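You operate a simulated robot arm through the tools that you are given. There is no shell and no other tool. Be economical: measure what you need, move in short steps, check, and stop when the job is done.

You run a simulated two-armed robot. Do the job below in one go: nothing can be reset, and whatever is moved stays where it is left.

TASK
Pick up the blue cone from the top of the white stand with one hand, pass it to the other hand and put it on the folding table in front of the white rest. Set down upright: blue cone.

It is judged by the outcome, as a careful person would: the job done as asked, and still so three seconds after it is handed in. It fails if anything else is knocked over, pushed out of place, dropped, spilled or broken.

THE ROBOT
Two 7-joint arms with three-finger grippers on one trunk, on a base that drives. Base frame: it is fixed to the floor where the robot stands at the start and does not move with it; the origin is under the middle of the robot, x ahead of it, y to its left, z up; the surface under the hand at the start is at about z = 760. Readings come in mm, degrees, newtons and seconds.
The left shoulder is at the start at [56, 154, 953], the right one opposite. With the tool pointing down near the work surface each hand reaches from about 240 to 640 mm from the robot's upright axis, wherever it stands, measured 20 degrees to its own side. Places, roughly: blue cone (7x6x13 cm) [500, -100, 800]; folding table in front of the white rest (18x38 cm [-2080, -2580, 680]. Payload 2.69 kg a hand.
Tool frame (each hand has its own): the origin (TCP) lies between the finger pads and is the grasp point; the fingertips stand 29 mm ahead of it; z points along the fingers, y is the line along which they close. Largest opening 120 mm; the body of the gripper starts 78 mm behind the TCP.
Orientation is that of the tool frame in the base frame, as [roll, pitch, yaw] about the fixed x, y, z axes, in that order (R = Rz(yaw) Ry(pitch) Rx(roll)). With the fingers straight down and closing along the base's y, the tool's x points along the base's -x, its y along +y and its z along -z.

THE INTERFACE
- The arms move only by the tool drive_tool. It takes "left_commands", "right_commands" or both (then of equal length, played together; a hand with none holds still); each is a list of rows, each an object of numbers (a shift or turn left out is 0, a gripper value left out holds the last): "tx", "ty", "tz": the shift along the base's x, y, z in mm; "ax", "ay", "az": the turn, a rotation vector about the base's x, y, z in degrees; "grip": the opening, from 0 (shut) to 1 (fully open). In form: [{"tx": .., "ty": .., "tz": .., "ax": .., "ay": .., "az": .., "grip": ..}, ...]. A call has 1 to 8 rows; each row is the pose to reach, as a shift and turn from the pose commanded when the call began. A row lasts 0.2 s, in which the tool goes at most 50 mm and 8.6 degrees; a call with a longer step from one row to the next is refused whole, and so is a gripper value outside its range. A pose out of reach is approached as far as the arm can. The call stops where the force on the tool passes 40 N (or 10 N more than at its start, if that is more) or the arm is blocked; 0.2 s more then pass. Each finger halts on what it meets, pressing with about 31 N; the grip force reading is that of the motor and also rises with nothing between the fingers. The clock runs only during rows and for 0.2 s after the last one: add rows that repeat a pose to give the fingers time. The reply holds the time, the measured pose of the TCP, the force on the tool along the base axes, the opening and the grip force, in the units named above and with some noise, with the torque about the TCP (base axes, N m) and any sound that the robot's microphone picked up.
- Cameras (640 x 400 px; columns grow to the right, rows downward): "scene" is now at [177.1, -6.5, 1110.9]; the picture's right is [-0.05, -1.00, 0.00], its down [-0.45, 0.02, -0.89] and it looks along [0.89, -0.05, -0.45] (base axes); focal length 234 px, centre (320, 200). "left" rides on the left gripper at [63, 0, -104] in its tool frame; the picture's right is [0.00, 1.00, 0.00], its down [-0.83, 0.00, -0.56] and it looks along [-0.56, 0.00, 0.83] (tool axes); focal length 275 px, centre (320, 200). "right" rides on the right gripper at [63, 0, -104] in its tool frame; the picture's right is [0.01, 1.00, 0.00], its down [-0.83, 0.00, -0.56] and it looks along [-0.56, 0.00, 0.83] (tool axes); focal length 275 px, centre (320, 200). There is no depth. A picture from a camera that has moved, and an enlarged one, comes with that camera's place and axes in the base frame and with its lens.
- capture(camera): a new picture of that camera. The clock stands still meanwhile.
- lift_body(by): slides the trunk up (or, below 0, down) by that many mm; the arms and the scene camera ride with it, the base frame stays. It gives what a move gives, with no picture.
- base_move(legs): drives the robot by 1 to 6 legs, each [ahead, left, turn to the left] in mm, mm and degrees, along the robot's own axes; the way and the turn of a leg run together, so that a leg with both is an arc; at most 1500 mm and 180 degrees a leg. The arms and the cameras ride along, it lands a little off, and it stops where it bumps. It gives what a move gives.
- turn_head(pan, tilt): turns the head with the scene camera to pan (to the left, within 80 degrees either way) and tilt (down, from -29 to 69), counted from straight ahead of the robot. It gives what a move gives.
- zoom(camera, box): a new picture of the part [left, top, right, bottom] of that camera's present view, enlarged. The clock stands still meanwhile.
- finish_job(): hands the job in; it is judged then, once.

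Go step by step. Nothing tells you exact positions but the pictures and the camera data: compare them with the known pose of the tool, close in by small moves and look again before you grip or let go. The budget is 120 turns and 92 pictures, counting those below and the enlarged ones. Unless the task says otherwise, let go and move clear before handing in, and close with one line.

The tools are called after "Request:" as a command line: name --argument value ..., lists and objects as JSON in quotes. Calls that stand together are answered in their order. drive_tool: Moves the arms, as the interface text tells. Its arguments: {"type":"object","properties":{"left_commands":{"type":"array","items":{"type":"object","properties":{"tx":{"type":"number"},"ty":{"type":"number"},"tz":{"type":"number"},"ax":{"type":"number"},"ay":{"type":"number"},"az":{"type":"number"},"grip":{"type":"number"}}}},"right_commands":{"type":"array","items":{"type":"object","properties":{"tx":{"type":"number"},"ty":{"type":"number"},"tz":{"type":"number"},"ax":{"type":"number"},"ay":{"type":"number"},"az":{"type":"number"},"grip":{"type":"number"}}}}},"required":[]} The other tools are called the same way: lift_body (by) slides the trunk up or down; base_move (legs) drives the base; turn_head (pan, tilt) turns the head that bears the scene camera; capture (camera) takes a picture; zoom (camera, box) takes an enlarged picture of a part of a camera's view; finish_job () hands the job in.

At the start:

```text
time_s: 0.0
left_tool_pos: [386.9, 122.8, 1009.7]
left_orientation: [180.0, 0.1, 180.0]
left_contact_force: [0.4, 0.4, -0.6]
left_moment: [-0.04, -0.02, 0.01]
left_opening: 120.1
left_finger_force: 0.1
right_tool_pos: [445.5, -205.3, 984.1]
right_orientation: [-179.9, 0.1, -180.0]
right_contact_force: [0.7, 0.3, -0.1]
right_moment: [0.01, -0.04, 0.0]
right_opening: 120.0
right_finger_force: 0.0
trunk travel left (down, up): [-325.0, 113.0]
robot x, y, heading: [3.6, -2.8, 0.2]
head pan, tilt: [-2.9, 26.8]
```

scene: 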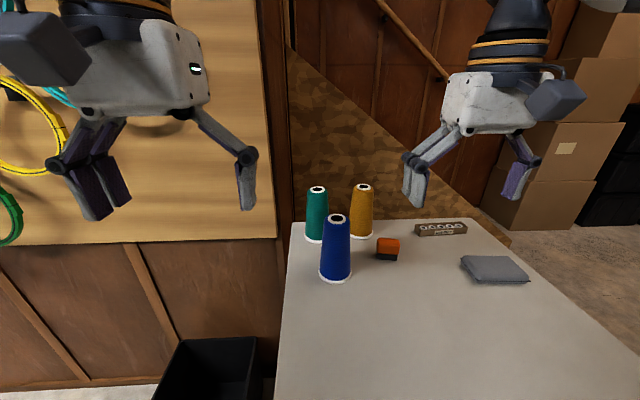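
right: 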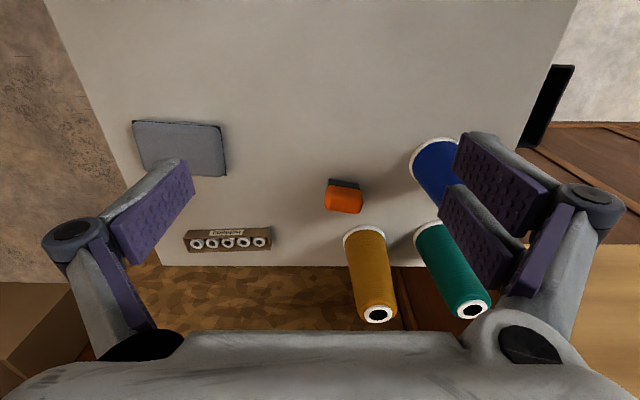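
left: 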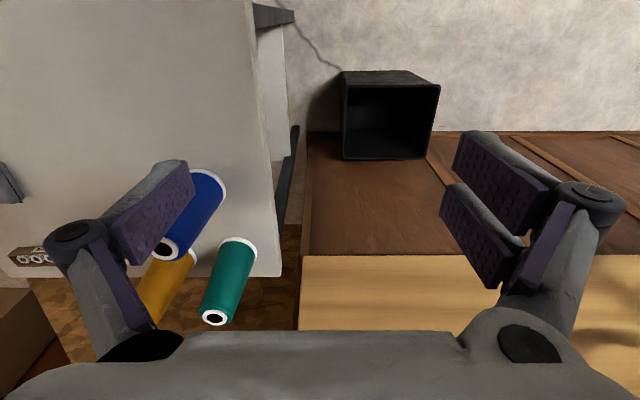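

The blue cone stands at about (543, -54) with its base at z≈760, and it is the nearest of the three cones. I'll tilt the right hand 45° forward, bring it in front of the cone, and move the left hand out of the way.

Request:
drive_tool --right_commands '[{"tx": -1, "ty": 25, "tz": -9, "ay": -7.5, "grip": 0.85}, {"tx": -2, "ty": 50, "tz": -18, "ay": -15}, {"tx": -3, "ty": 75, "tz": -27, "ay": -22.5}, {"tx": -4, "ty": 100, "tz": -36, "ay": -30}, {"tx": -5, "ty": 125, "tz": -45, "ay": -37.5}, {"tx": -6, "ty": 151, "tz": -54, "ay": -45}, {"tx": -6, "ty": 151, "tz": -54, "ay": -45}]' --left_commands '[{"ty": 30}, {"ty": 60}, {"ty": 90}, {"ty": 110}, {"ty": 110}, {"ty": 110}, {"ty": 110}]'

Request:
capture --camera "scene"

Request:
capture --camera "right"

```text
time_s: 1.6
left_tool_pos: [387.8, 230.9, 1010.3]
left_orientation: [180.0, 0.1, -180.0]
left_contact_force: [-0.5, 0.1, -0.8]
left_moment: [-0.03, 0.02, -0.02]
left_opening: 119.9
left_finger_force: 0.1
right_tool_pos: [439.3, -54.0, 928.3]
right_orientation: [-180.0, 45.2, -179.8]
right_contact_force: [0.9, 0.0, 0.7]
right_moment: [0.03, -0.01, 0.0]
right_opening: 102.0
right_finger_force: 0.0
trunk travel left (down, up): [-325.0, 113.0]
robot x, y, heading: [0.0, 1.2, 0.0]
head pan, tilt: [-2.9, 26.8]
```

```text
88 pictures are left
camera scene: at [177.1, -6.8, 1110.9], right [-0.05, -1.0, 0.0], down [-0.45, 0.02, -0.89], along [0.89, -0.05, -0.45], focal length 234 px, centre (320, 200)
```

scene: 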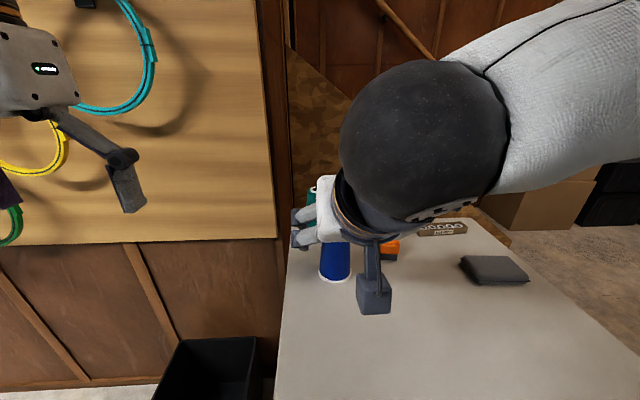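

```text
87 pictures are left
camera right: at [321.0, -54.5, 958.9], right [0.0, 1.0, 0.0], down [0.19, 0.0, 0.98], along [0.98, 0.0, -0.19], focal length 275 px, centre (320, 200)
```

right: 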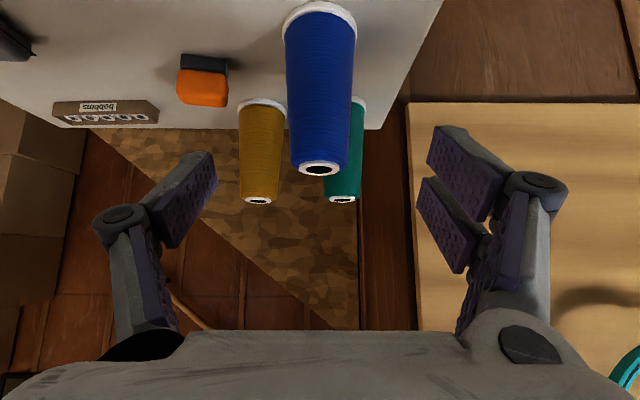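

The right camera shows the cone in line at y≈-54, with its centre near x≈541. I'll go down along the tool axis to grip it about 40 mm above its base.

Request:
drive_tool --right_commands '[{"tx": 17, "tz": -43}, {"tx": 37, "tz": -63}, {"tx": 57, "tz": -83}, {"tx": 77, "tz": -103}, {"tx": 90, "tz": -116}, {"tx": 90, "tz": -116}]'

Request:
capture --camera "right"

Request:
capture --camera "left"

```text
time_s: 3.0
left_tool_pos: [388.5, 231.6, 1009.5]
left_orientation: [-179.9, 0.1, 180.0]
left_contact_force: [-0.3, -0.3, -1.3]
left_moment: [0.01, 0.03, 0.0]
left_opening: 119.8
left_finger_force: 0.0
right_tool_pos: [529.0, -54.8, 812.7]
right_orientation: [179.9, 45.1, -179.9]
right_contact_force: [0.4, 0.0, 0.9]
right_moment: [-0.01, -0.01, 0.0]
right_opening: 101.9
right_finger_force: 0.1
trunk travel left (down, up): [-325.0, 113.0]
robot x, y, heading: [3.3, 0.2, -0.1]
head pan, tilt: [-2.9, 26.8]
```

```text
86 pictures are left
camera right: at [410.3, -54.7, 842.3], right [0.0, 1.0, 0.0], down [0.19, 0.0, 0.98], along [0.98, 0.0, -0.19], focal length 275 px, centre (320, 200)
```

right: 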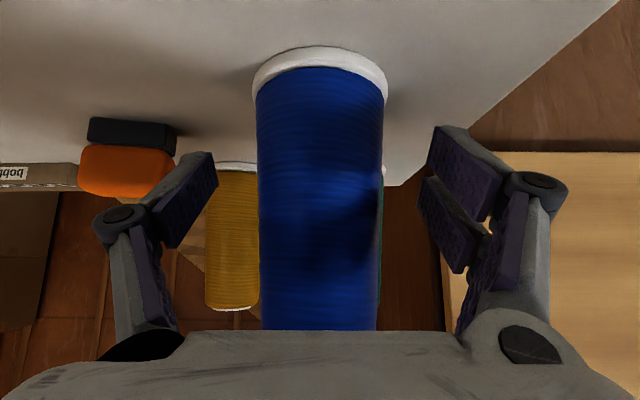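

```text
85 pictures are left
camera left: at [324.0, 232.3, 1113.7], right [0.0, 1.0, 0.0], down [0.83, 0.0, 0.56], along [0.56, 0.0, -0.83], focal length 275 px, centre (320, 200)
```

left: 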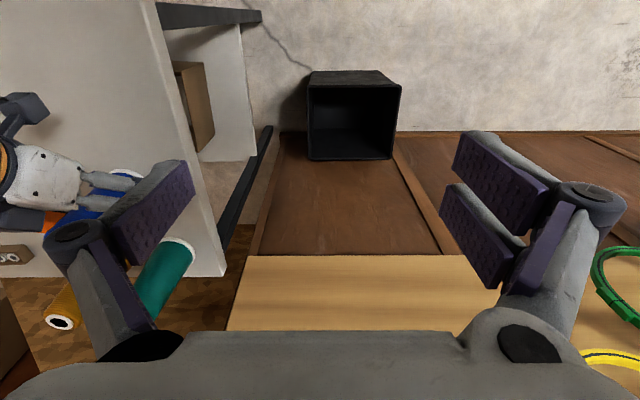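

Everything lines up, so I'll go the last 12 mm and close.

Request:
drive_tool --right_commands '[{"tx": 12, "tz": -12}, {"tx": 12, "tz": -12}, {"tx": 12, "tz": -12, "grip": 0.3}, {"tx": 12, "tz": -12, "grip": 0.3}, {"tx": 12, "tz": -12, "grip": 0.3}, {"tx": 12, "tz": -12, "grip": 0.3}]'

Request:
capture --camera "right"

```text
time_s: 4.4
left_tool_pos: [389.2, 232.3, 1009.3]
left_orientation: [-180.0, 0.1, -179.9]
left_contact_force: [-0.3, 0.0, -0.4]
left_moment: [-0.03, 0.0, 0.0]
left_opening: 119.8
left_finger_force: 0.0
right_tool_pos: [540.7, -54.5, 801.6]
right_orientation: [180.0, 45.1, 180.0]
right_contact_force: [1.6, 0.8, 3.7]
right_moment: [0.17, -0.04, -0.07]
right_opening: 56.1
right_finger_force: 31.0
trunk travel left (down, up): [-325.0, 113.0]
robot x, y, heading: [1.7, -4.4, -0.1]
head pan, tilt: [-2.9, 26.8]
```

```text
84 pictures are left
camera right: at [421.8, -54.6, 831.0], right [0.0, 1.0, 0.0], down [0.19, 0.0, 0.98], along [0.98, 0.0, -0.19], focal length 275 px, centre (320, 200)
```

right: 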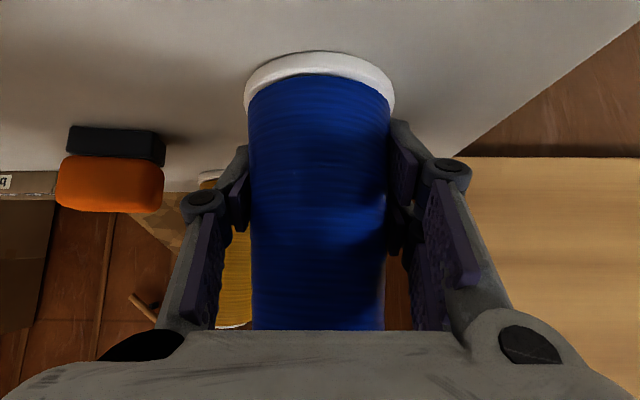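

The cone is gripped at 56 mm. I'll lift it straight up and then pull it back from the other cones.

Request:
drive_tool --right_commands '[{"tz": 20}, {"tz": 45}, {"tz": 75}, {"tz": 105}, {"tz": 135}, {"tz": 160}, {"tz": 180}, {"tz": 180}]'

Request:
drive_tool --right_commands '[{"tx": -20}, {"tx": -40, "ty": 5}, {"tx": -60, "ty": 10}, {"tx": -80, "ty": 15}, {"tx": -100, "ty": 20}, {"tx": -110, "ty": 20}, {"tx": -110, "ty": 20}]'

Request:
capture --camera "scene"

Request:
capture --camera "right"

Request:
capture --camera "left"

```text
time_s: 6.2
left_tool_pos: [388.3, 231.8, 1009.5]
left_orientation: [179.9, 0.0, 180.0]
left_contact_force: [0.9, -0.2, 0.5]
left_moment: [-0.01, 0.01, 0.01]
left_opening: 120.1
left_finger_force: 0.1
right_tool_pos: [540.1, -53.6, 982.4]
right_orientation: [-180.0, 45.1, 179.9]
right_contact_force: [0.5, 0.3, -1.5]
right_moment: [-0.02, 0.05, -0.01]
right_opening: 56.1
right_finger_force: 30.7
trunk travel left (down, up): [-325.0, 113.0]
robot x, y, heading: [0.8, 0.0, 0.0]
head pan, tilt: [-2.9, 26.8]
```

```text
time_s: 7.8
left_tool_pos: [388.6, 231.7, 1009.2]
left_orientation: [-179.9, -0.1, 180.0]
left_contact_force: [0.0, -0.2, -0.3]
left_moment: [-0.02, -0.04, -0.02]
left_opening: 120.1
left_finger_force: 0.1
right_tool_pos: [430.7, -33.1, 980.6]
right_orientation: [-180.0, 45.1, 180.0]
right_contact_force: [0.8, 0.3, -1.3]
right_moment: [0.03, 0.01, 0.0]
right_opening: 56.0
right_finger_force: 31.0
trunk travel left (down, up): [-325.0, 113.0]
robot x, y, heading: [0.2, 0.2, 0.2]
head pan, tilt: [-2.9, 26.8]
```

```text
83 pictures are left
camera scene: at [177.2, -6.5, 1110.8], right [-0.05, -1.0, 0.0], down [-0.45, 0.02, -0.89], along [0.89, -0.05, -0.45], focal length 234 px, centre (320, 200)
```

scene: 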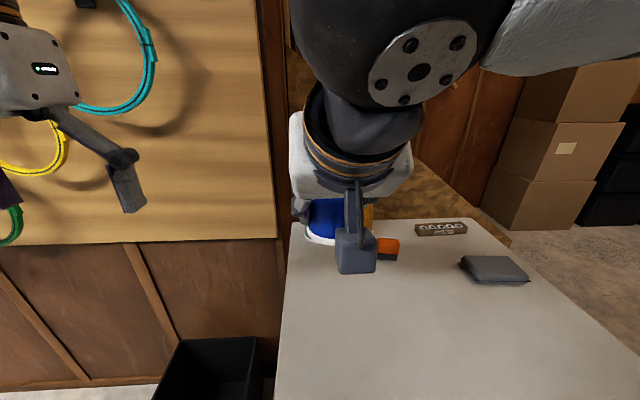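

```text
82 pictures are left
camera right: at [311.8, -34.5, 1010.7], right [0.0, 1.0, 0.0], down [0.19, 0.0, 0.98], along [0.98, 0.0, -0.19], focal length 275 px, centre (320, 200)
```

right: 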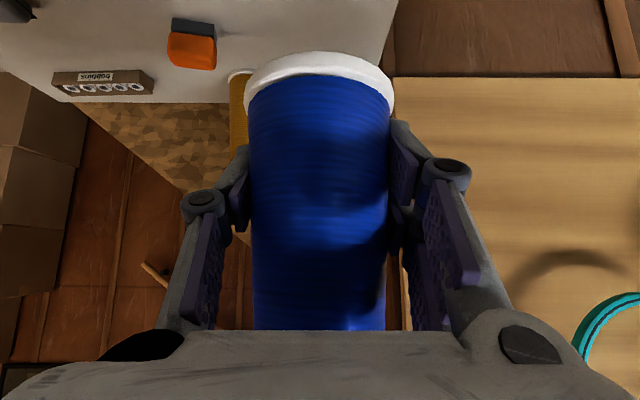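

```text
81 pictures are left
camera left: at [324.1, 232.4, 1113.6], right [0.0, 1.0, 0.0], down [0.83, 0.0, 0.56], along [0.56, 0.0, -0.83], focal length 275 px, centre (320, 200)
```

left: 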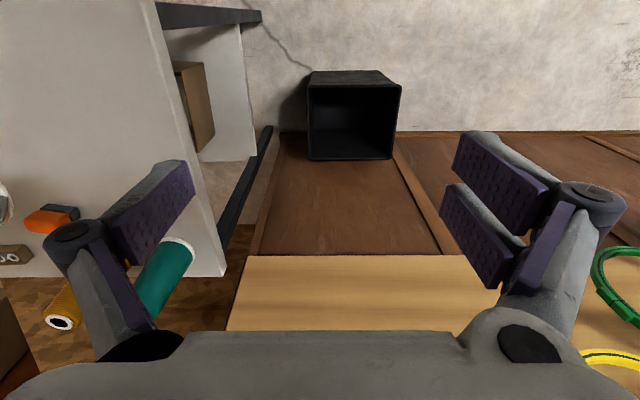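

The cone is held firmly. I'll swing the right hand round so it comes from the robot's right, and turn the left hand -90° so its camera faces away. That leaves room for the two grippers to meet crosswise.

Request:
drive_tool --right_commands '[{"tz": -6, "az": 8}, {"tz": -12, "az": 16}, {"tz": -18, "az": 24}, {"tz": -24, "az": 32}, {"tz": -30, "az": 40}, {"tz": -36, "az": 48}, {"tz": -42, "az": 56}, {"tz": -42, "az": 60}]' --left_commands '[{"tz": 8, "az": -8}, {"tz": 16, "az": -16}, {"tz": 24, "az": -24}, {"tz": 32, "az": -32}, {"tz": 40, "az": -40}, {"tz": 48, "az": -48}, {"tz": 56, "az": -56}, {"tz": 60, "az": -60}]'

Request:
drive_tool --right_commands '[{"az": 8}, {"az": 16}, {"az": 24}, {"az": 30}, {"az": 30}]' --left_commands '[{"tz": 8, "az": -8}, {"tz": 16, "az": -16}, {"tz": 24, "az": -24}, {"tz": 30, "az": -30}, {"tz": 30, "az": -30}]'

Request:
capture --camera "scene"

Request:
capture --camera "left"

Request:
capture --camera "right"

```text
time_s: 9.6
left_tool_pos: [393.1, 224.6, 1050.5]
left_orientation: [180.0, 0.2, 119.9]
left_contact_force: [0.2, -0.2, -0.8]
left_moment: [0.0, 0.01, 0.02]
left_opening: 120.0
left_finger_force: 0.0
left hand out of reach, approached as far as the arm can: row 5, 6, 7, 8
right_tool_pos: [430.9, -34.8, 939.1]
right_orientation: [179.9, 45.1, -120.0]
right_contact_force: [0.8, -0.1, -2.2]
right_moment: [-0.01, -0.02, -0.01]
right_opening: 55.9
right_finger_force: 31.0
trunk travel left (down, up): [-325.0, 113.0]
robot x, y, heading: [-1.5, -2.1, 0.1]
head pan, tilt: [-2.9, 26.8]
```

```text
time_s: 10.8
left_tool_pos: [401.4, 213.6, 1056.3]
left_orientation: [179.9, 0.1, 89.9]
left_contact_force: [-0.3, 0.4, 0.0]
left_moment: [0.0, 0.02, -0.01]
left_opening: 120.0
left_finger_force: 0.0
left hand out of reach, approached as far as the arm can: row 1, 2, 3, 4, 5
right_tool_pos: [431.7, -34.7, 938.9]
right_orientation: [-179.9, 45.1, -89.9]
right_contact_force: [0.5, -0.4, -1.3]
right_moment: [-0.01, -0.03, 0.04]
right_opening: 55.9
right_finger_force: 31.0
trunk travel left (down, up): [-325.0, 113.0]
robot x, y, heading: [-0.6, -0.2, 0.5]
head pan, tilt: [-2.9, 26.8]
```

```text
80 pictures are left
camera scene: at [177.1, -6.5, 1110.9], right [-0.05, -1.0, 0.0], down [-0.45, 0.02, -0.89], along [0.89, -0.05, -0.45], focal length 234 px, centre (320, 200)
```

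scene: 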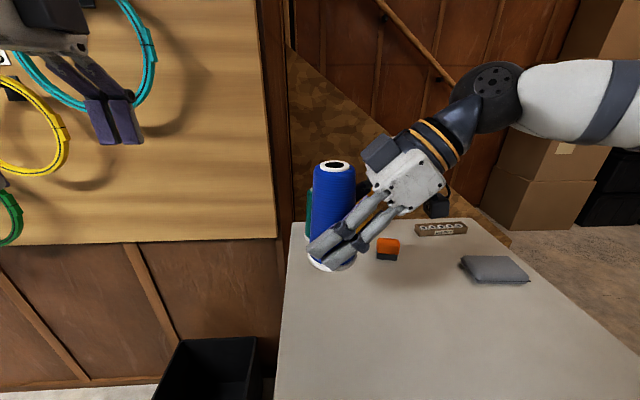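

```text
79 pictures are left
camera left: at [400.7, 278.2, 1159.6], right [1.0, -0.01, 0.0], down [0.0, -0.83, 0.56], along [0.0, -0.56, -0.83], focal length 275 px, centre (320, 200)
```

left: 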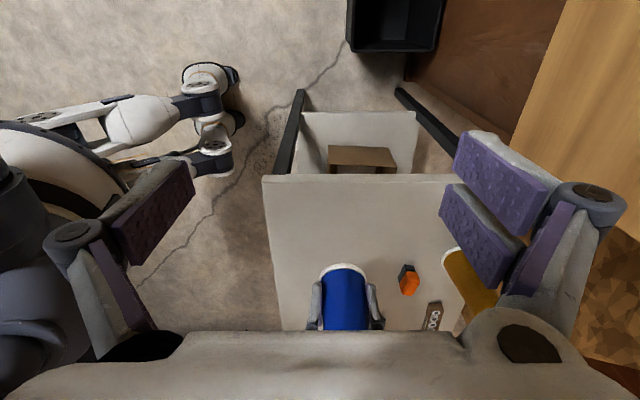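

```text
78 pictures are left
camera right: at [430.8, -152.8, 969.0], right [-1.0, -0.01, 0.0], down [0.0, 0.19, 0.98], along [0.0, 0.98, -0.19], focal length 275 px, centre (320, 200)
```

right: 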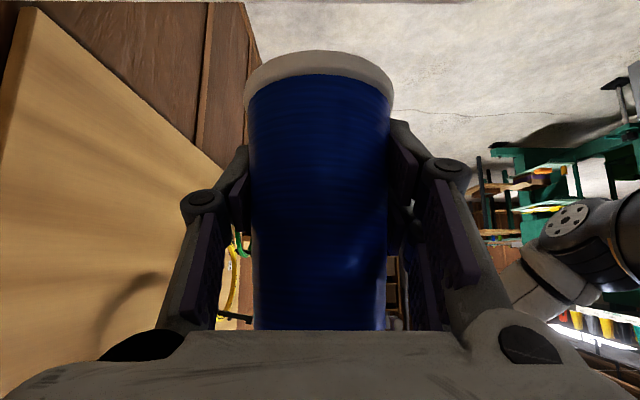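

The hands are nearly in place. Before bringing them together I'll look closely at the box on top of the right gripper to check clearance.

Request:
zoom --camera "scene" --box '[280, 80, 480, 280]'

Request:
drive_tool --left_commands '[{"tz": -20}, {"tz": -40}, {"tz": -50}, {"tz": -50}]'

Request:
capture --camera "scene"

```text
2.00 times, centred on (380, 180) of scene
camera zoom: at [177.1, -6.5, 1110.9], right [-0.05, -1.0, 0.0], down [-0.45, 0.02, -0.89], along [0.89, -0.05, -0.45], focal length 467 px, centre (200, 240)
```

zoom: 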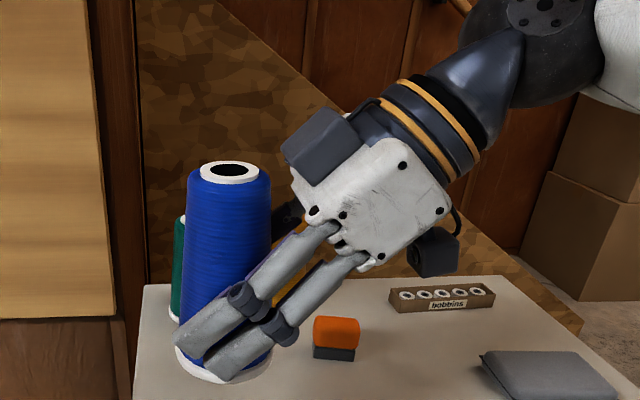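

```text
time_s: 11.8
left_tool_pos: [399.4, 216.1, 1004.5]
left_orientation: [-179.9, -0.1, 89.9]
left_contact_force: [0.4, -0.8, -0.2]
left_moment: [-0.03, 0.0, -0.06]
left_opening: 120.0
left_finger_force: 0.2
right_tool_pos: [431.6, -33.3, 938.8]
right_orientation: [-180.0, 45.1, -89.9]
right_contact_force: [-0.6, 0.5, -1.5]
right_moment: [0.01, 0.0, -0.01]
right_opening: 56.0
right_finger_force: 31.3
trunk travel left (down, up): [-325.0, 113.0]
robot x, y, heading: [1.6, 0.1, 0.3]
head pan, tilt: [-2.9, 26.8]
```

```text
76 pictures are left
camera scene: at [177.2, -6.6, 1110.8], right [-0.05, -1.0, 0.0], down [-0.45, 0.02, -0.89], along [0.89, -0.05, -0.45], focal length 234 px, centre (320, 200)
```

scene: 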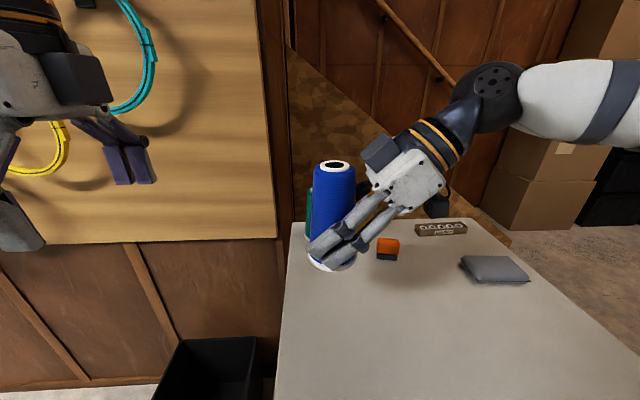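

The right gripper's box tops out near z≈1060, and the left hand's body at TCP z≈1007 stays above 1085, so there is clearance. I'll slide the left hand in sideways at that height, with its open fingers straddling the top of the cone.

Request:
drive_tool --left_commands '[{"tx": 8, "ty": -35, "tz": 1}, {"tx": 16, "ty": -70, "tz": 2}, {"tx": 24, "ty": -105, "tz": 3}, {"tx": 32, "ty": -135, "tz": 4}, {"tx": 32, "ty": -160, "tz": 4}, {"tx": 32, "ty": -160, "tz": 4}]'

Request:
capture --camera "left"

Request:
capture --camera "scene"

```text
time_s: 13.2
left_tool_pos: [432.0, 55.1, 1008.4]
left_orientation: [-180.0, 0.1, 90.0]
left_contact_force: [-0.1, -0.7, -0.1]
left_moment: [0.0, 0.02, 0.0]
left_opening: 120.1
left_finger_force: 0.0
right_tool_pos: [430.3, -33.4, 939.7]
right_orientation: [180.0, 45.0, -89.8]
right_contact_force: [0.2, 0.2, -2.1]
right_moment: [-0.01, -0.01, 0.02]
right_opening: 55.9
right_finger_force: 30.7
trunk travel left (down, up): [-325.0, 113.0]
robot x, y, heading: [2.4, 0.1, -0.1]
head pan, tilt: [-2.9, 26.8]
```

```text
75 pictures are left
camera left: at [432.0, 117.5, 1113.0], right [1.0, 0.0, 0.0], down [0.0, -0.83, 0.56], along [0.0, -0.56, -0.83], focal length 275 px, centre (320, 200)
```

left: 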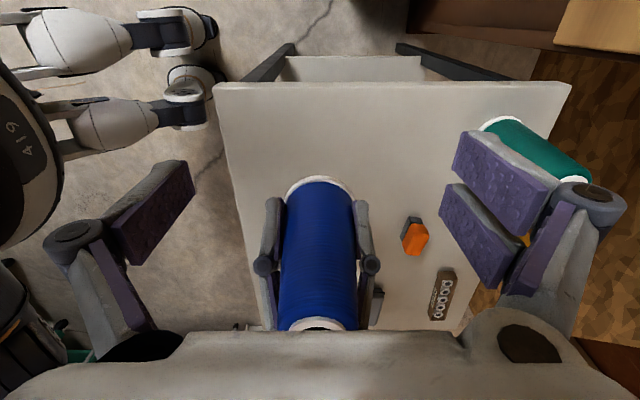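

```text
74 pictures are left
camera scene: at [177.2, -6.4, 1110.8], right [-0.05, -1.0, 0.0], down [-0.45, 0.02, -0.89], along [0.89, -0.05, -0.45], focal length 234 px, centre (320, 200)
```

scene: 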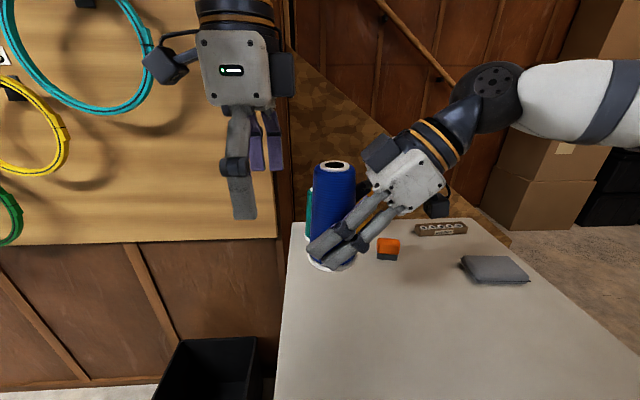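

The alignment is good: the cone axis is at x≈431, y≈-35, its top is at z≈1028, and the left box bottom is at about 1097. I'll slide in the remaining 88 mm.

Request:
drive_tool --left_commands '[{"ty": -25}, {"ty": -45}, {"ty": -65}, {"ty": -80}, {"ty": -89}, {"ty": -89}]'

Request:
capture --camera "left"

Request:
zoom --camera "scene" --box '[260, 40, 480, 280]'

```text
time_s: 14.6
left_tool_pos: [431.3, -34.7, 1009.2]
left_orientation: [180.0, 0.1, 90.1]
left_contact_force: [0.0, -0.3, 1.1]
left_moment: [0.04, 0.01, 0.01]
left_opening: 120.2
left_finger_force: 0.0
right_tool_pos: [430.2, -32.8, 940.0]
right_orientation: [179.9, 45.1, -90.0]
right_contact_force: [0.3, -0.7, -0.6]
right_moment: [-0.03, 0.04, 0.03]
right_opening: 55.6
right_finger_force: 30.9
trunk travel left (down, up): [-325.0, 113.0]
robot x, y, heading: [0.1, 0.5, -0.0]
head pan, tilt: [-2.9, 26.8]
```

```text
73 pictures are left
camera left: at [431.9, 29.4, 1113.0], right [1.0, 0.0, 0.0], down [0.0, -0.83, 0.56], along [0.0, -0.56, -0.83], focal length 275 px, centre (320, 200)
```

left: 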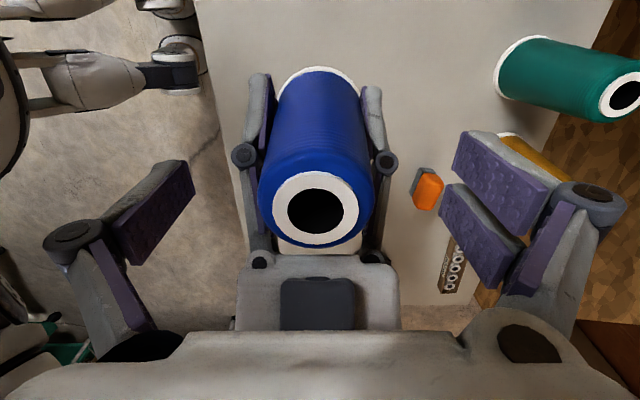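

```text
1.67 times, centred on (370, 160) of scene
camera zoom: at [177.2, -6.5, 1110.8], right [-0.05, -1.0, 0.0], down [-0.45, 0.02, -0.89], along [0.89, -0.05, -0.45], focal length 389 px, centre (237, 267)
```

zoom: 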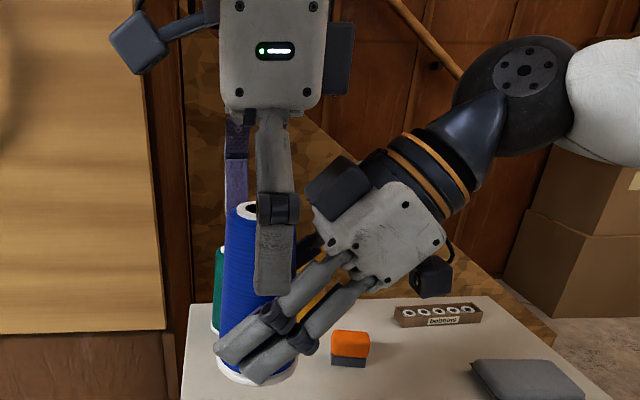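

The left fingers straddle the cone top, centred within 2 mm, with the right hand clear. I'll close the left hand while the right keeps holding.

Request:
drive_tool --left_commands '[{"ty": 1, "grip": 0.6}, {"ty": 1, "grip": 0.2}, {"ty": 1, "grip": 0.15}, {"ty": 1, "grip": 0.15}, {"ty": 1, "grip": 0.15}, {"ty": 1, "grip": 0.15}]'

Request:
capture --camera "left"

Request:
zoom --camera "scene" --box '[260, 40, 480, 280]'

```text
time_s: 16.0
left_tool_pos: [432.3, -33.6, 1009.2]
left_orientation: [-179.9, 0.1, 90.1]
left_contact_force: [-16.0, -2.8, 8.6]
left_moment: [-0.07, 0.72, 0.6]
left_opening: 47.4
left_finger_force: 31.4
right_tool_pos: [431.7, -33.1, 937.2]
right_orientation: [180.0, 45.1, -90.0]
right_contact_force: [14.7, 2.9, -10.7]
right_moment: [-0.12, 0.33, -0.66]
right_opening: 56.1
right_finger_force: 31.3
trunk travel left (down, up): [-325.0, 113.0]
robot x, y, heading: [-2.5, -1.1, -0.1]
head pan, tilt: [-2.9, 26.8]
```

```text
71 pictures are left
camera left: at [431.7, 30.2, 1113.3], right [1.0, 0.0, 0.0], down [0.0, -0.83, 0.56], along [0.0, -0.56, -0.83], focal length 275 px, centre (320, 200)
```

left: 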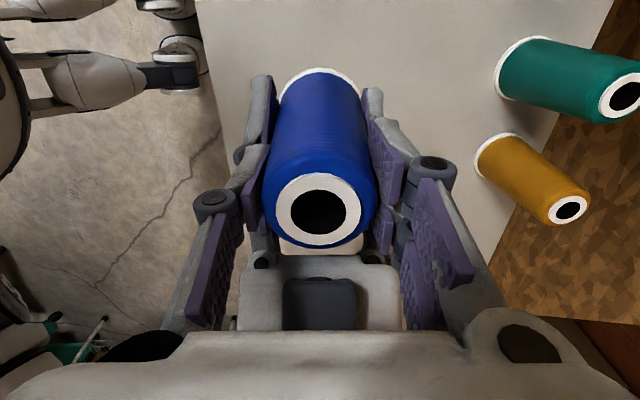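

```text
1.67 times, centred on (370, 160) of scene
camera zoom: at [177.2, -6.5, 1110.8], right [-0.05, -1.0, 0.0], down [-0.45, 0.02, -0.89], along [0.89, -0.05, -0.45], focal length 389 px, centre (237, 267)
```

zoom: 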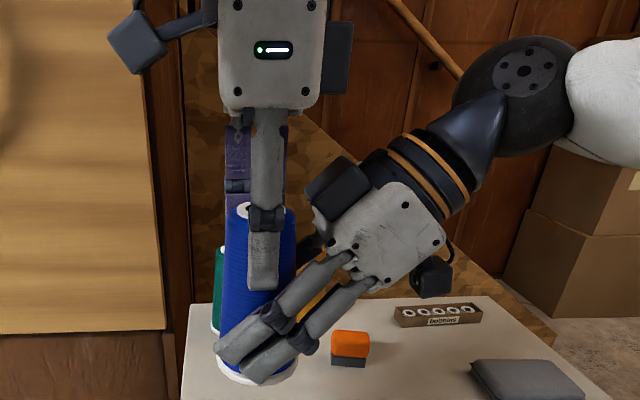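

Both hands grip the cone. I'll open the right hand and draw it straight out to -y.

Request:
drive_tool --right_commands '[{"grip": 0.5}, {"grip": 0.65}, {"grip": 0.75}, {"grip": 0.75}]'

Request:
drive_tool --right_commands '[{"ty": -20}, {"ty": -40}, {"ty": -65}, {"ty": -90}, {"ty": -120}, {"ty": -150}, {"ty": -180}, {"ty": -180}]'

Request:
capture --camera "left"

Request:
zoom --camera "scene" --box '[260, 40, 480, 280]'

```text
time_s: 17.0
left_tool_pos: [432.0, -33.7, 1009.2]
left_orientation: [180.0, 0.0, 90.1]
left_contact_force: [0.0, -0.3, -0.1]
left_moment: [0.02, 0.03, 0.0]
left_opening: 47.4
left_finger_force: 30.6
right_tool_pos: [431.2, -34.1, 939.3]
right_orientation: [-180.0, 45.1, -90.0]
right_contact_force: [-0.2, 0.3, -0.7]
right_moment: [0.01, -0.02, -0.01]
right_opening: 90.3
right_finger_force: 0.0
trunk travel left (down, up): [-325.0, 113.0]
robot x, y, heading: [3.8, 4.3, -0.0]
head pan, tilt: [-2.9, 26.8]
```

```text
time_s: 18.8
left_tool_pos: [432.0, -33.5, 1008.5]
left_orientation: [179.9, 0.0, 90.0]
left_contact_force: [0.2, 0.3, -0.6]
left_moment: [0.01, 0.0, 0.0]
left_opening: 47.0
left_finger_force: 30.8
right_tool_pos: [428.9, -213.9, 938.1]
right_orientation: [-180.0, 45.1, -90.0]
right_contact_force: [-0.4, 0.5, 0.1]
right_moment: [-0.01, -0.03, -0.01]
right_opening: 90.0
right_finger_force: 0.1
trunk travel left (down, up): [-325.0, 113.0]
robot x, y, heading: [3.7, -3.4, 0.2]
head pan, tilt: [-2.9, 26.8]
```

```text
69 pictures are left
camera left: at [432.1, 30.5, 1113.2], right [1.0, 0.0, 0.0], down [0.0, -0.83, 0.56], along [0.0, -0.56, -0.83], focal length 275 px, centre (320, 200)
```

left: 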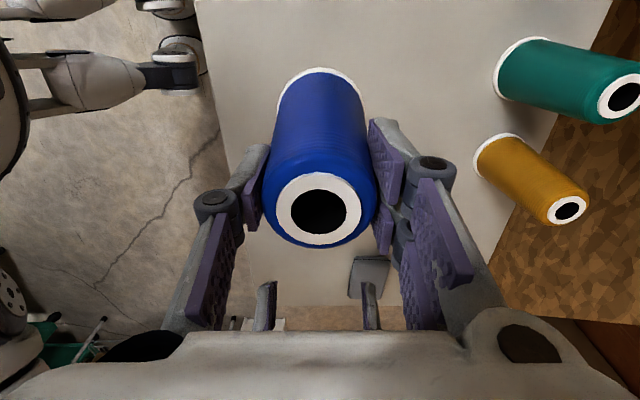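

```text
1.67 times, centred on (370, 160) of scene
camera zoom: at [177.2, -6.4, 1110.8], right [-0.05, -1.0, 0.0], down [-0.45, 0.02, -0.89], along [0.89, -0.05, -0.45], focal length 389 px, centre (237, 267)
```

zoom: 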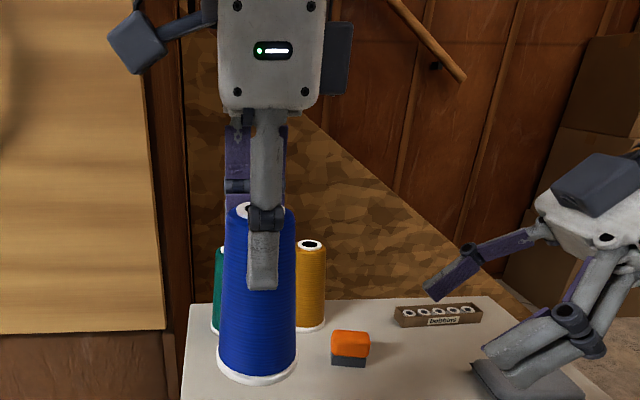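

The handover worked: the left hand now holds the cone upright, gripped 110 mm above its base. Next I'll tuck in the right arm and look to the right before driving.

Request:
drive_tool --right_commands '[{"tx": -15, "ty": -10, "tz": 15, "ax": -7.5}, {"tx": -30, "ty": -20, "tz": 30, "ax": -15}, {"tx": -45, "ty": -30, "tz": 45, "ax": -22.5}, {"tx": -60, "ty": -40, "tz": 60, "ax": -30}, {"tx": -80, "ty": -50, "tz": 75, "ax": -37.5}, {"tx": -100, "ty": -60, "tz": 90, "ax": -45}, {"tx": -100, "ty": -60, "tz": 90, "ax": -45, "grip": 0.3}]'

Request:
turn_head --pan -80 --tilt 25

Request:
capture --camera "scene"

```text
time_s: 20.4
left_tool_pos: [431.7, -31.6, 1009.5]
left_orientation: [179.9, 0.0, 90.0]
left_contact_force: [-0.8, -0.1, 0.3]
left_moment: [-0.02, 0.03, 0.01]
left_opening: 46.9
left_finger_force: 31.0
right_tool_pos: [337.9, -262.5, 1010.7]
right_orientation: [-180.0, 0.0, -89.9]
right_contact_force: [-0.1, 0.0, 0.3]
right_moment: [0.01, -0.01, -0.01]
right_opening: 36.0
right_finger_force: 0.0
right hand out of reach, approached as far as the arm can: row 6, 7
trunk travel left (down, up): [-325.0, 113.0]
robot x, y, heading: [2.0, 1.1, 0.0]
head pan, tilt: [-2.9, 26.8]
```

```text
time_s: 21.9
left_tool_pos: [432.2, -32.8, 1009.5]
left_orientation: [180.0, 0.1, 90.0]
left_contact_force: [0.0, 0.0, 0.0]
left_moment: [0.02, -0.03, 0.0]
left_opening: 47.1
left_finger_force: 31.1
right_tool_pos: [338.7, -262.7, 1010.5]
right_orientation: [-180.0, 0.1, -90.0]
right_contact_force: [-0.3, 0.4, -0.5]
right_moment: [0.0, 0.01, -0.02]
right_opening: 36.1
right_finger_force: 0.0
trunk travel left (down, up): [-325.0, 113.0]
robot x, y, heading: [-2.1, 0.9, 0.1]
head pan, tilt: [-80.0, 25.0]
```

```text
67 pictures are left
camera scene: at [101.8, -92.6, 1113.8], right [-0.98, -0.17, 0.0], down [-0.07, 0.42, -0.91], along [0.16, -0.89, -0.42], focal length 234 px, centre (320, 200)
```

scene: 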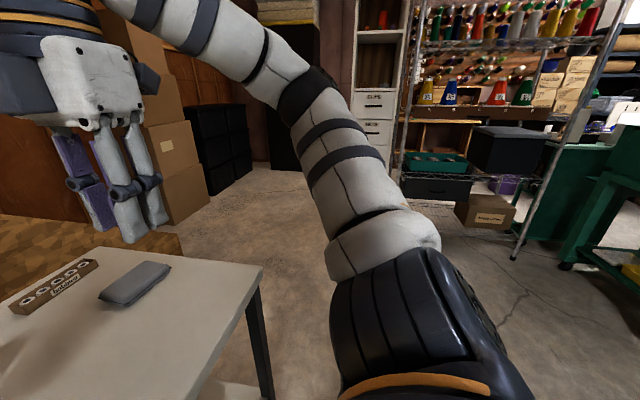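

The table's near edge is at x≈300 and the floor to the right is open. I'll back away and turn right, then look again.

Request:
base_move --legs '[[-400, 0, 0], [0, 0, -60]]'

Request:
turn_head --pan -60 --tilt 20

Request:
capture --camera "scene"

Request:
capture --camera "left"

```text
time_s: 27.1
left_tool_pos: [-213.7, -391.8, 1008.1]
left_orientation: [179.9, 0.1, 30.0]
left_contact_force: [0.4, -0.2, 0.7]
left_moment: [0.04, -0.04, -0.01]
left_opening: 46.5
left_finger_force: 31.1
right_tool_pos: [-461.0, -425.5, 1009.3]
right_orientation: [-179.9, 0.1, -150.0]
right_contact_force: [0.0, -0.2, -0.4]
right_moment: [0.04, 0.01, 0.0]
right_opening: 36.0
right_finger_force: 0.0
trunk travel left (down, up): [-325.0, 113.0]
robot x, y, heading: [-401.2, 1.9, -60.1]
head pan, tilt: [-80.0, 25.0]
```

```text
time_s: 27.9
left_tool_pos: [-215.8, -390.9, 1009.1]
left_orientation: [-180.0, 0.2, 30.0]
left_contact_force: [0.9, -0.3, 0.6]
left_moment: [0.0, -0.02, 0.03]
left_opening: 47.0
left_finger_force: 31.3
right_tool_pos: [-460.7, -425.0, 1009.7]
right_orientation: [180.0, 0.0, -150.0]
right_contact_force: [0.6, -0.4, 0.1]
right_moment: [0.01, 0.01, 0.02]
right_opening: 35.9
right_finger_force: 0.1
trunk travel left (down, up): [-325.0, 113.0]
robot x, y, heading: [-400.1, -0.4, -59.9]
head pan, tilt: [-60.0, 20.0]
```

```text
66 pictures are left
camera scene: at [-406.2, -157.8, 1121.8], right [-0.87, 0.5, 0.0], down [0.17, 0.3, -0.94], along [-0.47, -0.81, -0.34], focal length 234 px, centre (320, 200)
```

scene: 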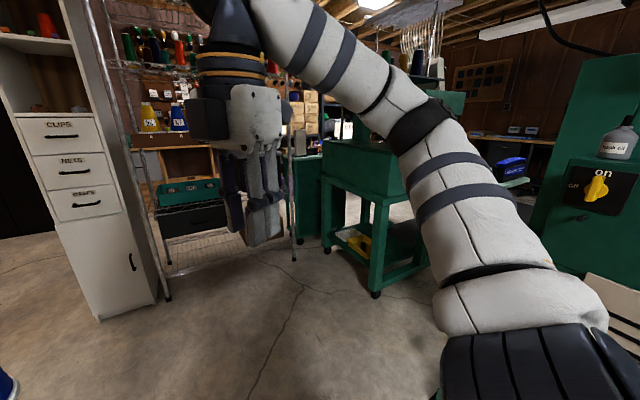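

```text
65 pictures are left
camera left: at [-160.2, -360.0, 1113.2], right [0.5, -0.87, 0.0], down [-0.72, -0.41, 0.56], along [-0.48, -0.28, -0.83], focal length 275 px, centre (320, 200)
```

left: 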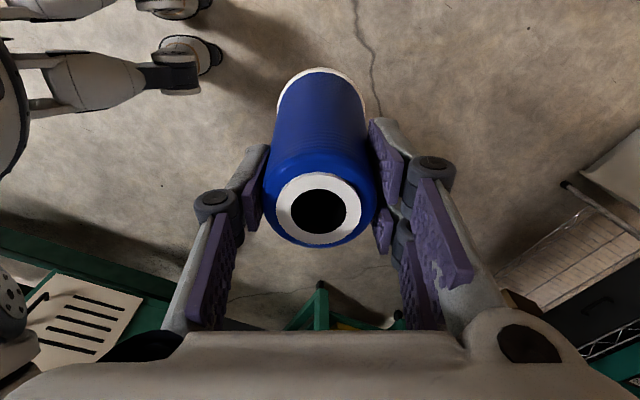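

There is green furniture ahead and to the right. I'll turn another 60° to face the destination and look straight ahead.

Request:
base_move --legs '[[0, 0, -60]]'

Request:
turn_head --pan 0 --tilt 15

Request:
capture --camera "scene"

```text
time_s: 30.9
left_tool_pos: [-650.4, -356.0, 1008.7]
left_orientation: [-180.0, 0.0, -30.4]
left_contact_force: [-0.4, -0.8, -0.4]
left_moment: [0.01, 0.0, -0.04]
left_opening: 46.9
left_finger_force: 31.2
right_tool_pos: [-800.0, -160.0, 1011.1]
right_orientation: [180.0, 0.1, 149.6]
right_contact_force: [0.1, -0.4, 0.5]
right_moment: [0.03, 0.0, 0.0]
right_opening: 35.8
right_finger_force: 0.1
trunk travel left (down, up): [-325.0, 113.0]
robot x, y, heading: [-402.7, 1.0, -120.5]
head pan, tilt: [-60.0, 20.0]
```

```text
time_s: 32.2
left_tool_pos: [-649.9, -357.6, 1008.8]
left_orientation: [-180.0, 0.1, -30.4]
left_contact_force: [0.6, -0.6, 1.0]
left_moment: [-0.01, -0.04, 0.01]
left_opening: 47.0
left_finger_force: 31.0
right_tool_pos: [-800.5, -159.2, 1010.6]
right_orientation: [180.0, 0.1, 149.7]
right_contact_force: [0.2, -0.1, 0.3]
right_moment: [0.0, -0.02, 0.0]
right_opening: 35.8
right_finger_force: 0.1
trunk travel left (down, up): [-325.0, 113.0]
robot x, y, heading: [-395.0, -4.1, -120.5]
head pan, tilt: [0.0, 15.0]
```

```text
64 pictures are left
camera scene: at [-493.8, -157.5, 1130.0], right [-0.86, 0.51, 0.0], down [0.13, 0.22, -0.97], along [-0.49, -0.83, -0.26], focal length 234 px, centre (320, 200)
```

scene: 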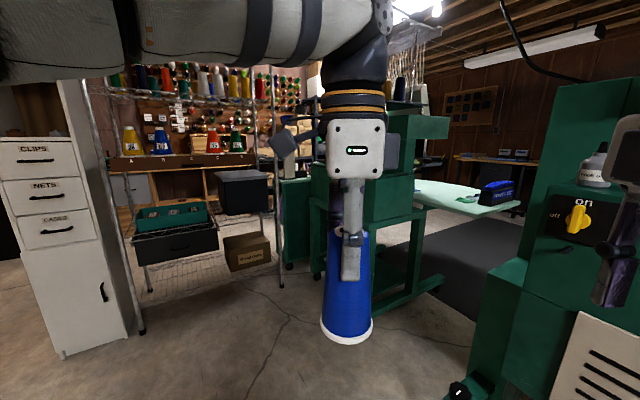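

The folding table isn't visible yet; it must be behind the green cart straight ahead. I'll look further to each side to find a way round.

Request:
turn_head --pan -50 --tilt 25

Request:
capture --camera "scene"

Request:
turn_head --pan 45 --tilt 20

Request:
capture --camera "scene"

Request:
turn_head --pan -10 --tilt 20

Request:
zoom --camera "scene" --box '[240, 80, 480, 230]'

```text
time_s: 33.4
left_tool_pos: [-649.3, -357.6, 1009.0]
left_orientation: [179.9, 0.1, -30.5]
left_contact_force: [-0.2, 1.0, -0.3]
left_moment: [0.01, 0.02, -0.01]
left_opening: 46.8
left_finger_force: 31.3
right_tool_pos: [-798.9, -159.4, 1010.9]
right_orientation: [-179.9, 0.1, 149.7]
right_contact_force: [-0.7, -1.0, 0.2]
right_moment: [0.0, -0.04, -0.02]
right_opening: 36.1
right_finger_force: 0.0
trunk travel left (down, up): [-325.0, 113.0]
robot x, y, heading: [-401.3, -2.4, -120.6]
head pan, tilt: [-50.0, 25.0]
```

```text
63 pictures are left
camera scene: at [-537.3, -92.4, 1113.8], right [-0.17, 0.99, 0.0], down [0.42, 0.07, -0.91], along [-0.89, -0.15, -0.42], focal length 234 px, centre (320, 200)
```

scene: 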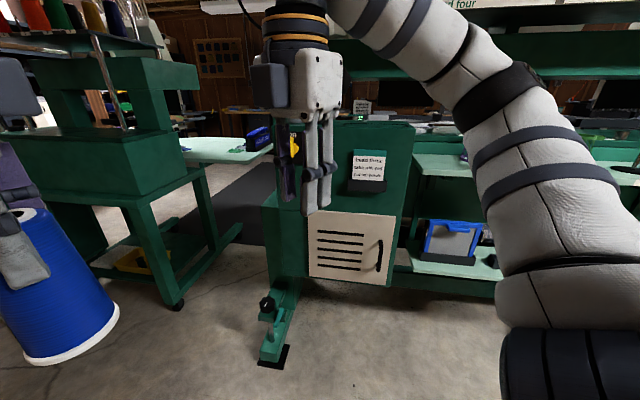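

```text
time_s: 35.1
left_tool_pos: [-650.3, -357.0, 1009.8]
left_orientation: [-179.9, 0.1, -30.4]
left_contact_force: [-0.8, 0.2, 0.4]
left_moment: [0.03, -0.03, 0.0]
left_opening: 46.5
left_finger_force: 31.0
right_tool_pos: [-799.5, -159.2, 1010.1]
right_orientation: [180.0, 0.1, 149.6]
right_contact_force: [-0.5, 0.5, 0.0]
right_moment: [-0.01, -0.03, -0.02]
right_opening: 36.0
right_finger_force: 0.0
trunk travel left (down, up): [-325.0, 113.0]
robot x, y, heading: [-404.0, -0.6, -120.5]
head pan, tilt: [45.0, 20.0]
```

```text
62 pictures are left
camera scene: at [-423.1, -167.1, 1121.9], right [-0.97, -0.25, 0.0], down [-0.09, 0.33, -0.94], along [0.24, -0.91, -0.34], focal length 234 px, centre (320, 200)
```

scene: 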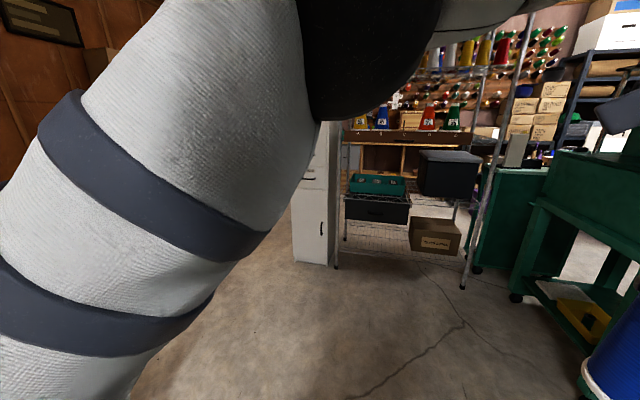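

```text
time_s: 36.4
left_tool_pos: [-649.5, -356.8, 1009.1]
left_orientation: [-180.0, 0.0, -30.4]
left_contact_force: [0.1, 0.7, 0.0]
left_moment: [0.01, -0.01, 0.0]
left_opening: 46.7
left_finger_force: 30.9
right_tool_pos: [-800.2, -158.5, 1010.1]
right_orientation: [180.0, 0.1, 149.7]
right_contact_force: [-0.2, -0.3, 0.3]
right_moment: [-0.03, 0.01, 0.03]
right_opening: 35.9
right_finger_force: 0.1
trunk travel left (down, up): [-325.0, 113.0]
robot x, y, heading: [-402.3, -2.0, -120.2]
head pan, tilt: [-10.0, 20.0]
```

```text
2.67 times, centred on (360, 155) of scene
camera zoom: at [-506.8, -147.9, 1121.9], right [-0.76, 0.65, 0.0], down [0.22, 0.26, -0.94], along [-0.61, -0.72, -0.34], focal length 623 px, centre (213, 320)
```

zoom: 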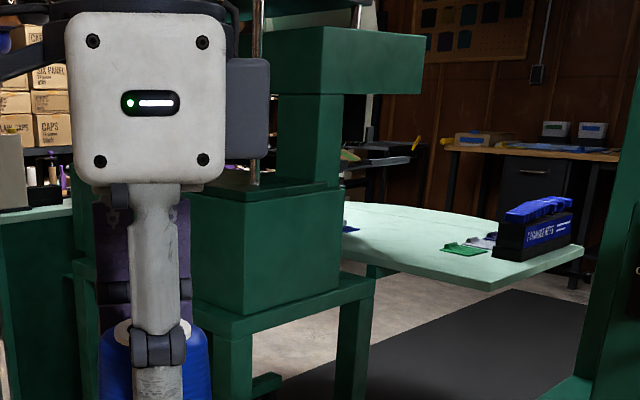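

The green cart and a light-green tabletop hide the target area. I'll raise the trunk and drive a little way into the open floor for a better view.

Request:
lift_body --by 110

Request:
base_move --legs '[[600, 0, 0]]'

Request:
turn_head --pan -22 --tilt 15

Request:
capture --camera "scene"

Request:
turn_head --pan 18 --tilt 15

Request:
capture --camera "scene"

```text
time_s: 37.8
left_tool_pos: [-644.7, -362.0, 1123.2]
left_orientation: [179.7, 0.8, -29.8]
left_contact_force: [-0.5, -0.1, -1.0]
left_moment: [0.04, 0.0, 0.0]
left_opening: 47.0
left_finger_force: 31.0
right_tool_pos: [-800.3, -159.5, 1119.8]
right_orientation: [180.0, 0.1, 149.6]
right_contact_force: [-0.5, -0.7, -0.3]
right_moment: [0.01, 0.02, 0.02]
right_opening: 36.1
right_finger_force: 0.1
trunk travel left (down, up): [-435.0, 3.0]
robot x, y, heading: [-402.1, 1.1, -120.5]
head pan, tilt: [-10.0, 20.0]
```

```text
time_s: 41.2
left_tool_pos: [-953.3, -884.5, 1122.3]
left_orientation: [179.8, 0.6, -29.8]
left_contact_force: [-0.4, -0.4, -1.0]
left_moment: [-0.03, -0.02, 0.01]
left_opening: 46.9
left_finger_force: 30.4
right_tool_pos: [-1107.5, -682.9, 1120.7]
right_orientation: [-180.0, 0.2, 149.6]
right_contact_force: [0.1, -0.4, 0.9]
right_moment: [0.02, -0.02, -0.01]
right_opening: 35.9
right_finger_force: 0.0
trunk travel left (down, up): [-435.0, 3.0]
robot x, y, heading: [-712.9, -523.1, -120.5]
head pan, tilt: [-10.0, 20.0]
```

```text
time_s: 42.0
left_tool_pos: [-953.5, -886.3, 1124.5]
left_orientation: [179.6, 0.7, -29.8]
left_contact_force: [0.6, 0.1, -1.8]
left_moment: [-0.01, 0.01, 0.03]
left_opening: 46.9
left_finger_force: 30.9
right_tool_pos: [-1108.5, -682.6, 1120.2]
right_orientation: [-179.9, 0.1, 149.6]
right_contact_force: [-0.5, -0.3, -0.5]
right_moment: [-0.02, 0.0, -0.03]
right_opening: 35.9
right_finger_force: 0.0
trunk travel left (down, up): [-435.0, 3.0]
robot x, y, heading: [-707.4, -523.7, -120.2]
head pan, tilt: [-22.0, 15.0]
```

```text
60 pictures are left
camera scene: at [-787.5, -588.4, 1255.9], right [-0.61, 0.79, 0.0], down [0.21, 0.16, -0.97], along [-0.77, -0.59, -0.26], focal length 234 px, centre (320, 200)
```

scene: 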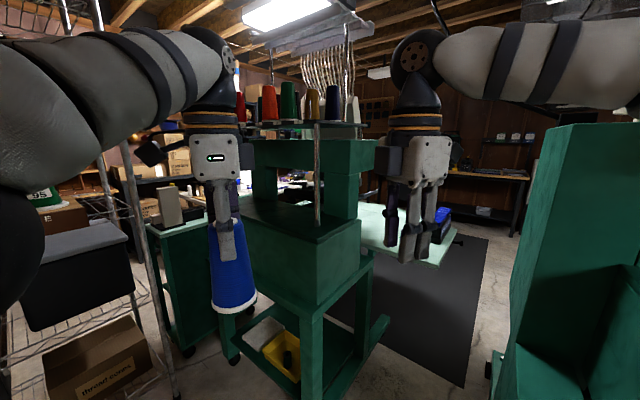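

```text
time_s: 43.0
left_tool_pos: [-953.0, -885.6, 1122.7]
left_orientation: [179.7, 0.8, -29.7]
left_contact_force: [-0.3, 0.4, -1.8]
left_moment: [0.0, 0.0, 0.02]
left_opening: 46.9
left_finger_force: 31.2
right_tool_pos: [-1108.0, -682.5, 1121.8]
right_orientation: [180.0, 0.1, 149.6]
right_contact_force: [-0.1, 0.0, -0.5]
right_moment: [0.01, 0.04, 0.02]
right_opening: 36.2
right_finger_force: 0.1
trunk travel left (down, up): [-435.0, 3.0]
robot x, y, heading: [-706.9, -521.9, -120.4]
head pan, tilt: [18.0, 15.0]
```

```text
59 pictures are left
camera scene: at [-733.8, -622.6, 1256.0], right [-0.98, 0.22, 0.0], down [0.06, 0.25, -0.97], along [-0.21, -0.94, -0.26], focal length 234 px, centre (320, 200)
```

scene: 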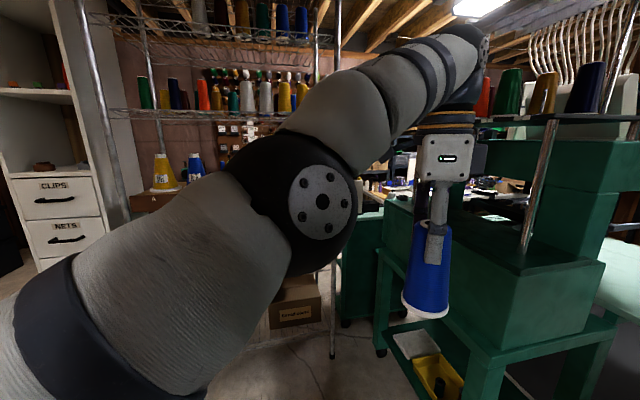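

The light-green top ends at about (-2107, -695), z≈745, beside a long machine. I need to see the aisle between them properly, so I'll shift left and turn to face down it.

Request:
base_move --legs '[[0, 300, 0], [0, 0, -60]]'

Request:
turn_head --pan 0 --tilt 20

Request:
capture --camera "scene"

```text
time_s: 48.6
left_tool_pos: [-887.1, -646.7, 1123.3]
left_orientation: [179.7, 0.7, -89.6]
left_contact_force: [-0.2, -0.2, -1.7]
left_moment: [-0.02, -0.02, -0.03]
left_opening: 46.7
left_finger_force: 30.9
right_tool_pos: [-787.5, -411.4, 1121.3]
right_orientation: [-179.9, 0.1, 89.7]
right_contact_force: [1.4, 1.0, -0.3]
right_moment: [0.0, -0.02, -0.04]
right_opening: 35.9
right_finger_force: 0.1
trunk travel left (down, up): [-435.0, 3.0]
robot x, y, heading: [-452.6, -677.5, 179.5]
head pan, tilt: [18.0, 15.0]
```

```text
time_s: 49.4
left_tool_pos: [-886.7, -647.9, 1123.7]
left_orientation: [179.8, 0.7, -89.7]
left_contact_force: [-0.1, 0.5, -1.5]
left_moment: [0.01, 0.01, 0.02]
left_opening: 46.8
left_finger_force: 30.7
right_tool_pos: [-787.8, -411.6, 1119.8]
right_orientation: [-179.9, 0.1, 89.5]
right_contact_force: [0.8, 0.2, 1.0]
right_moment: [-0.01, -0.01, -0.01]
right_opening: 36.2
right_finger_force: 0.0
trunk travel left (down, up): [-435.0, 3.0]
robot x, y, heading: [-452.1, -678.1, 179.7]
head pan, tilt: [0.0, 20.0]
```

```text
58 pictures are left
camera scene: at [-551.5, -678.1, 1247.8], right [0.01, 1.0, 0.0], down [0.34, 0.0, -0.94], along [-0.94, 0.01, -0.34], focal length 234 px, centre (320, 200)
```

scene: 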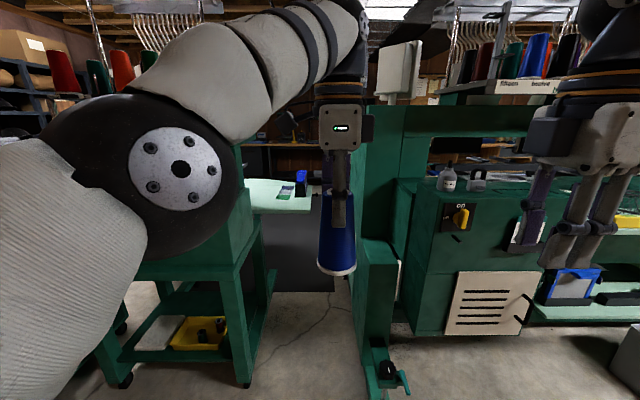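

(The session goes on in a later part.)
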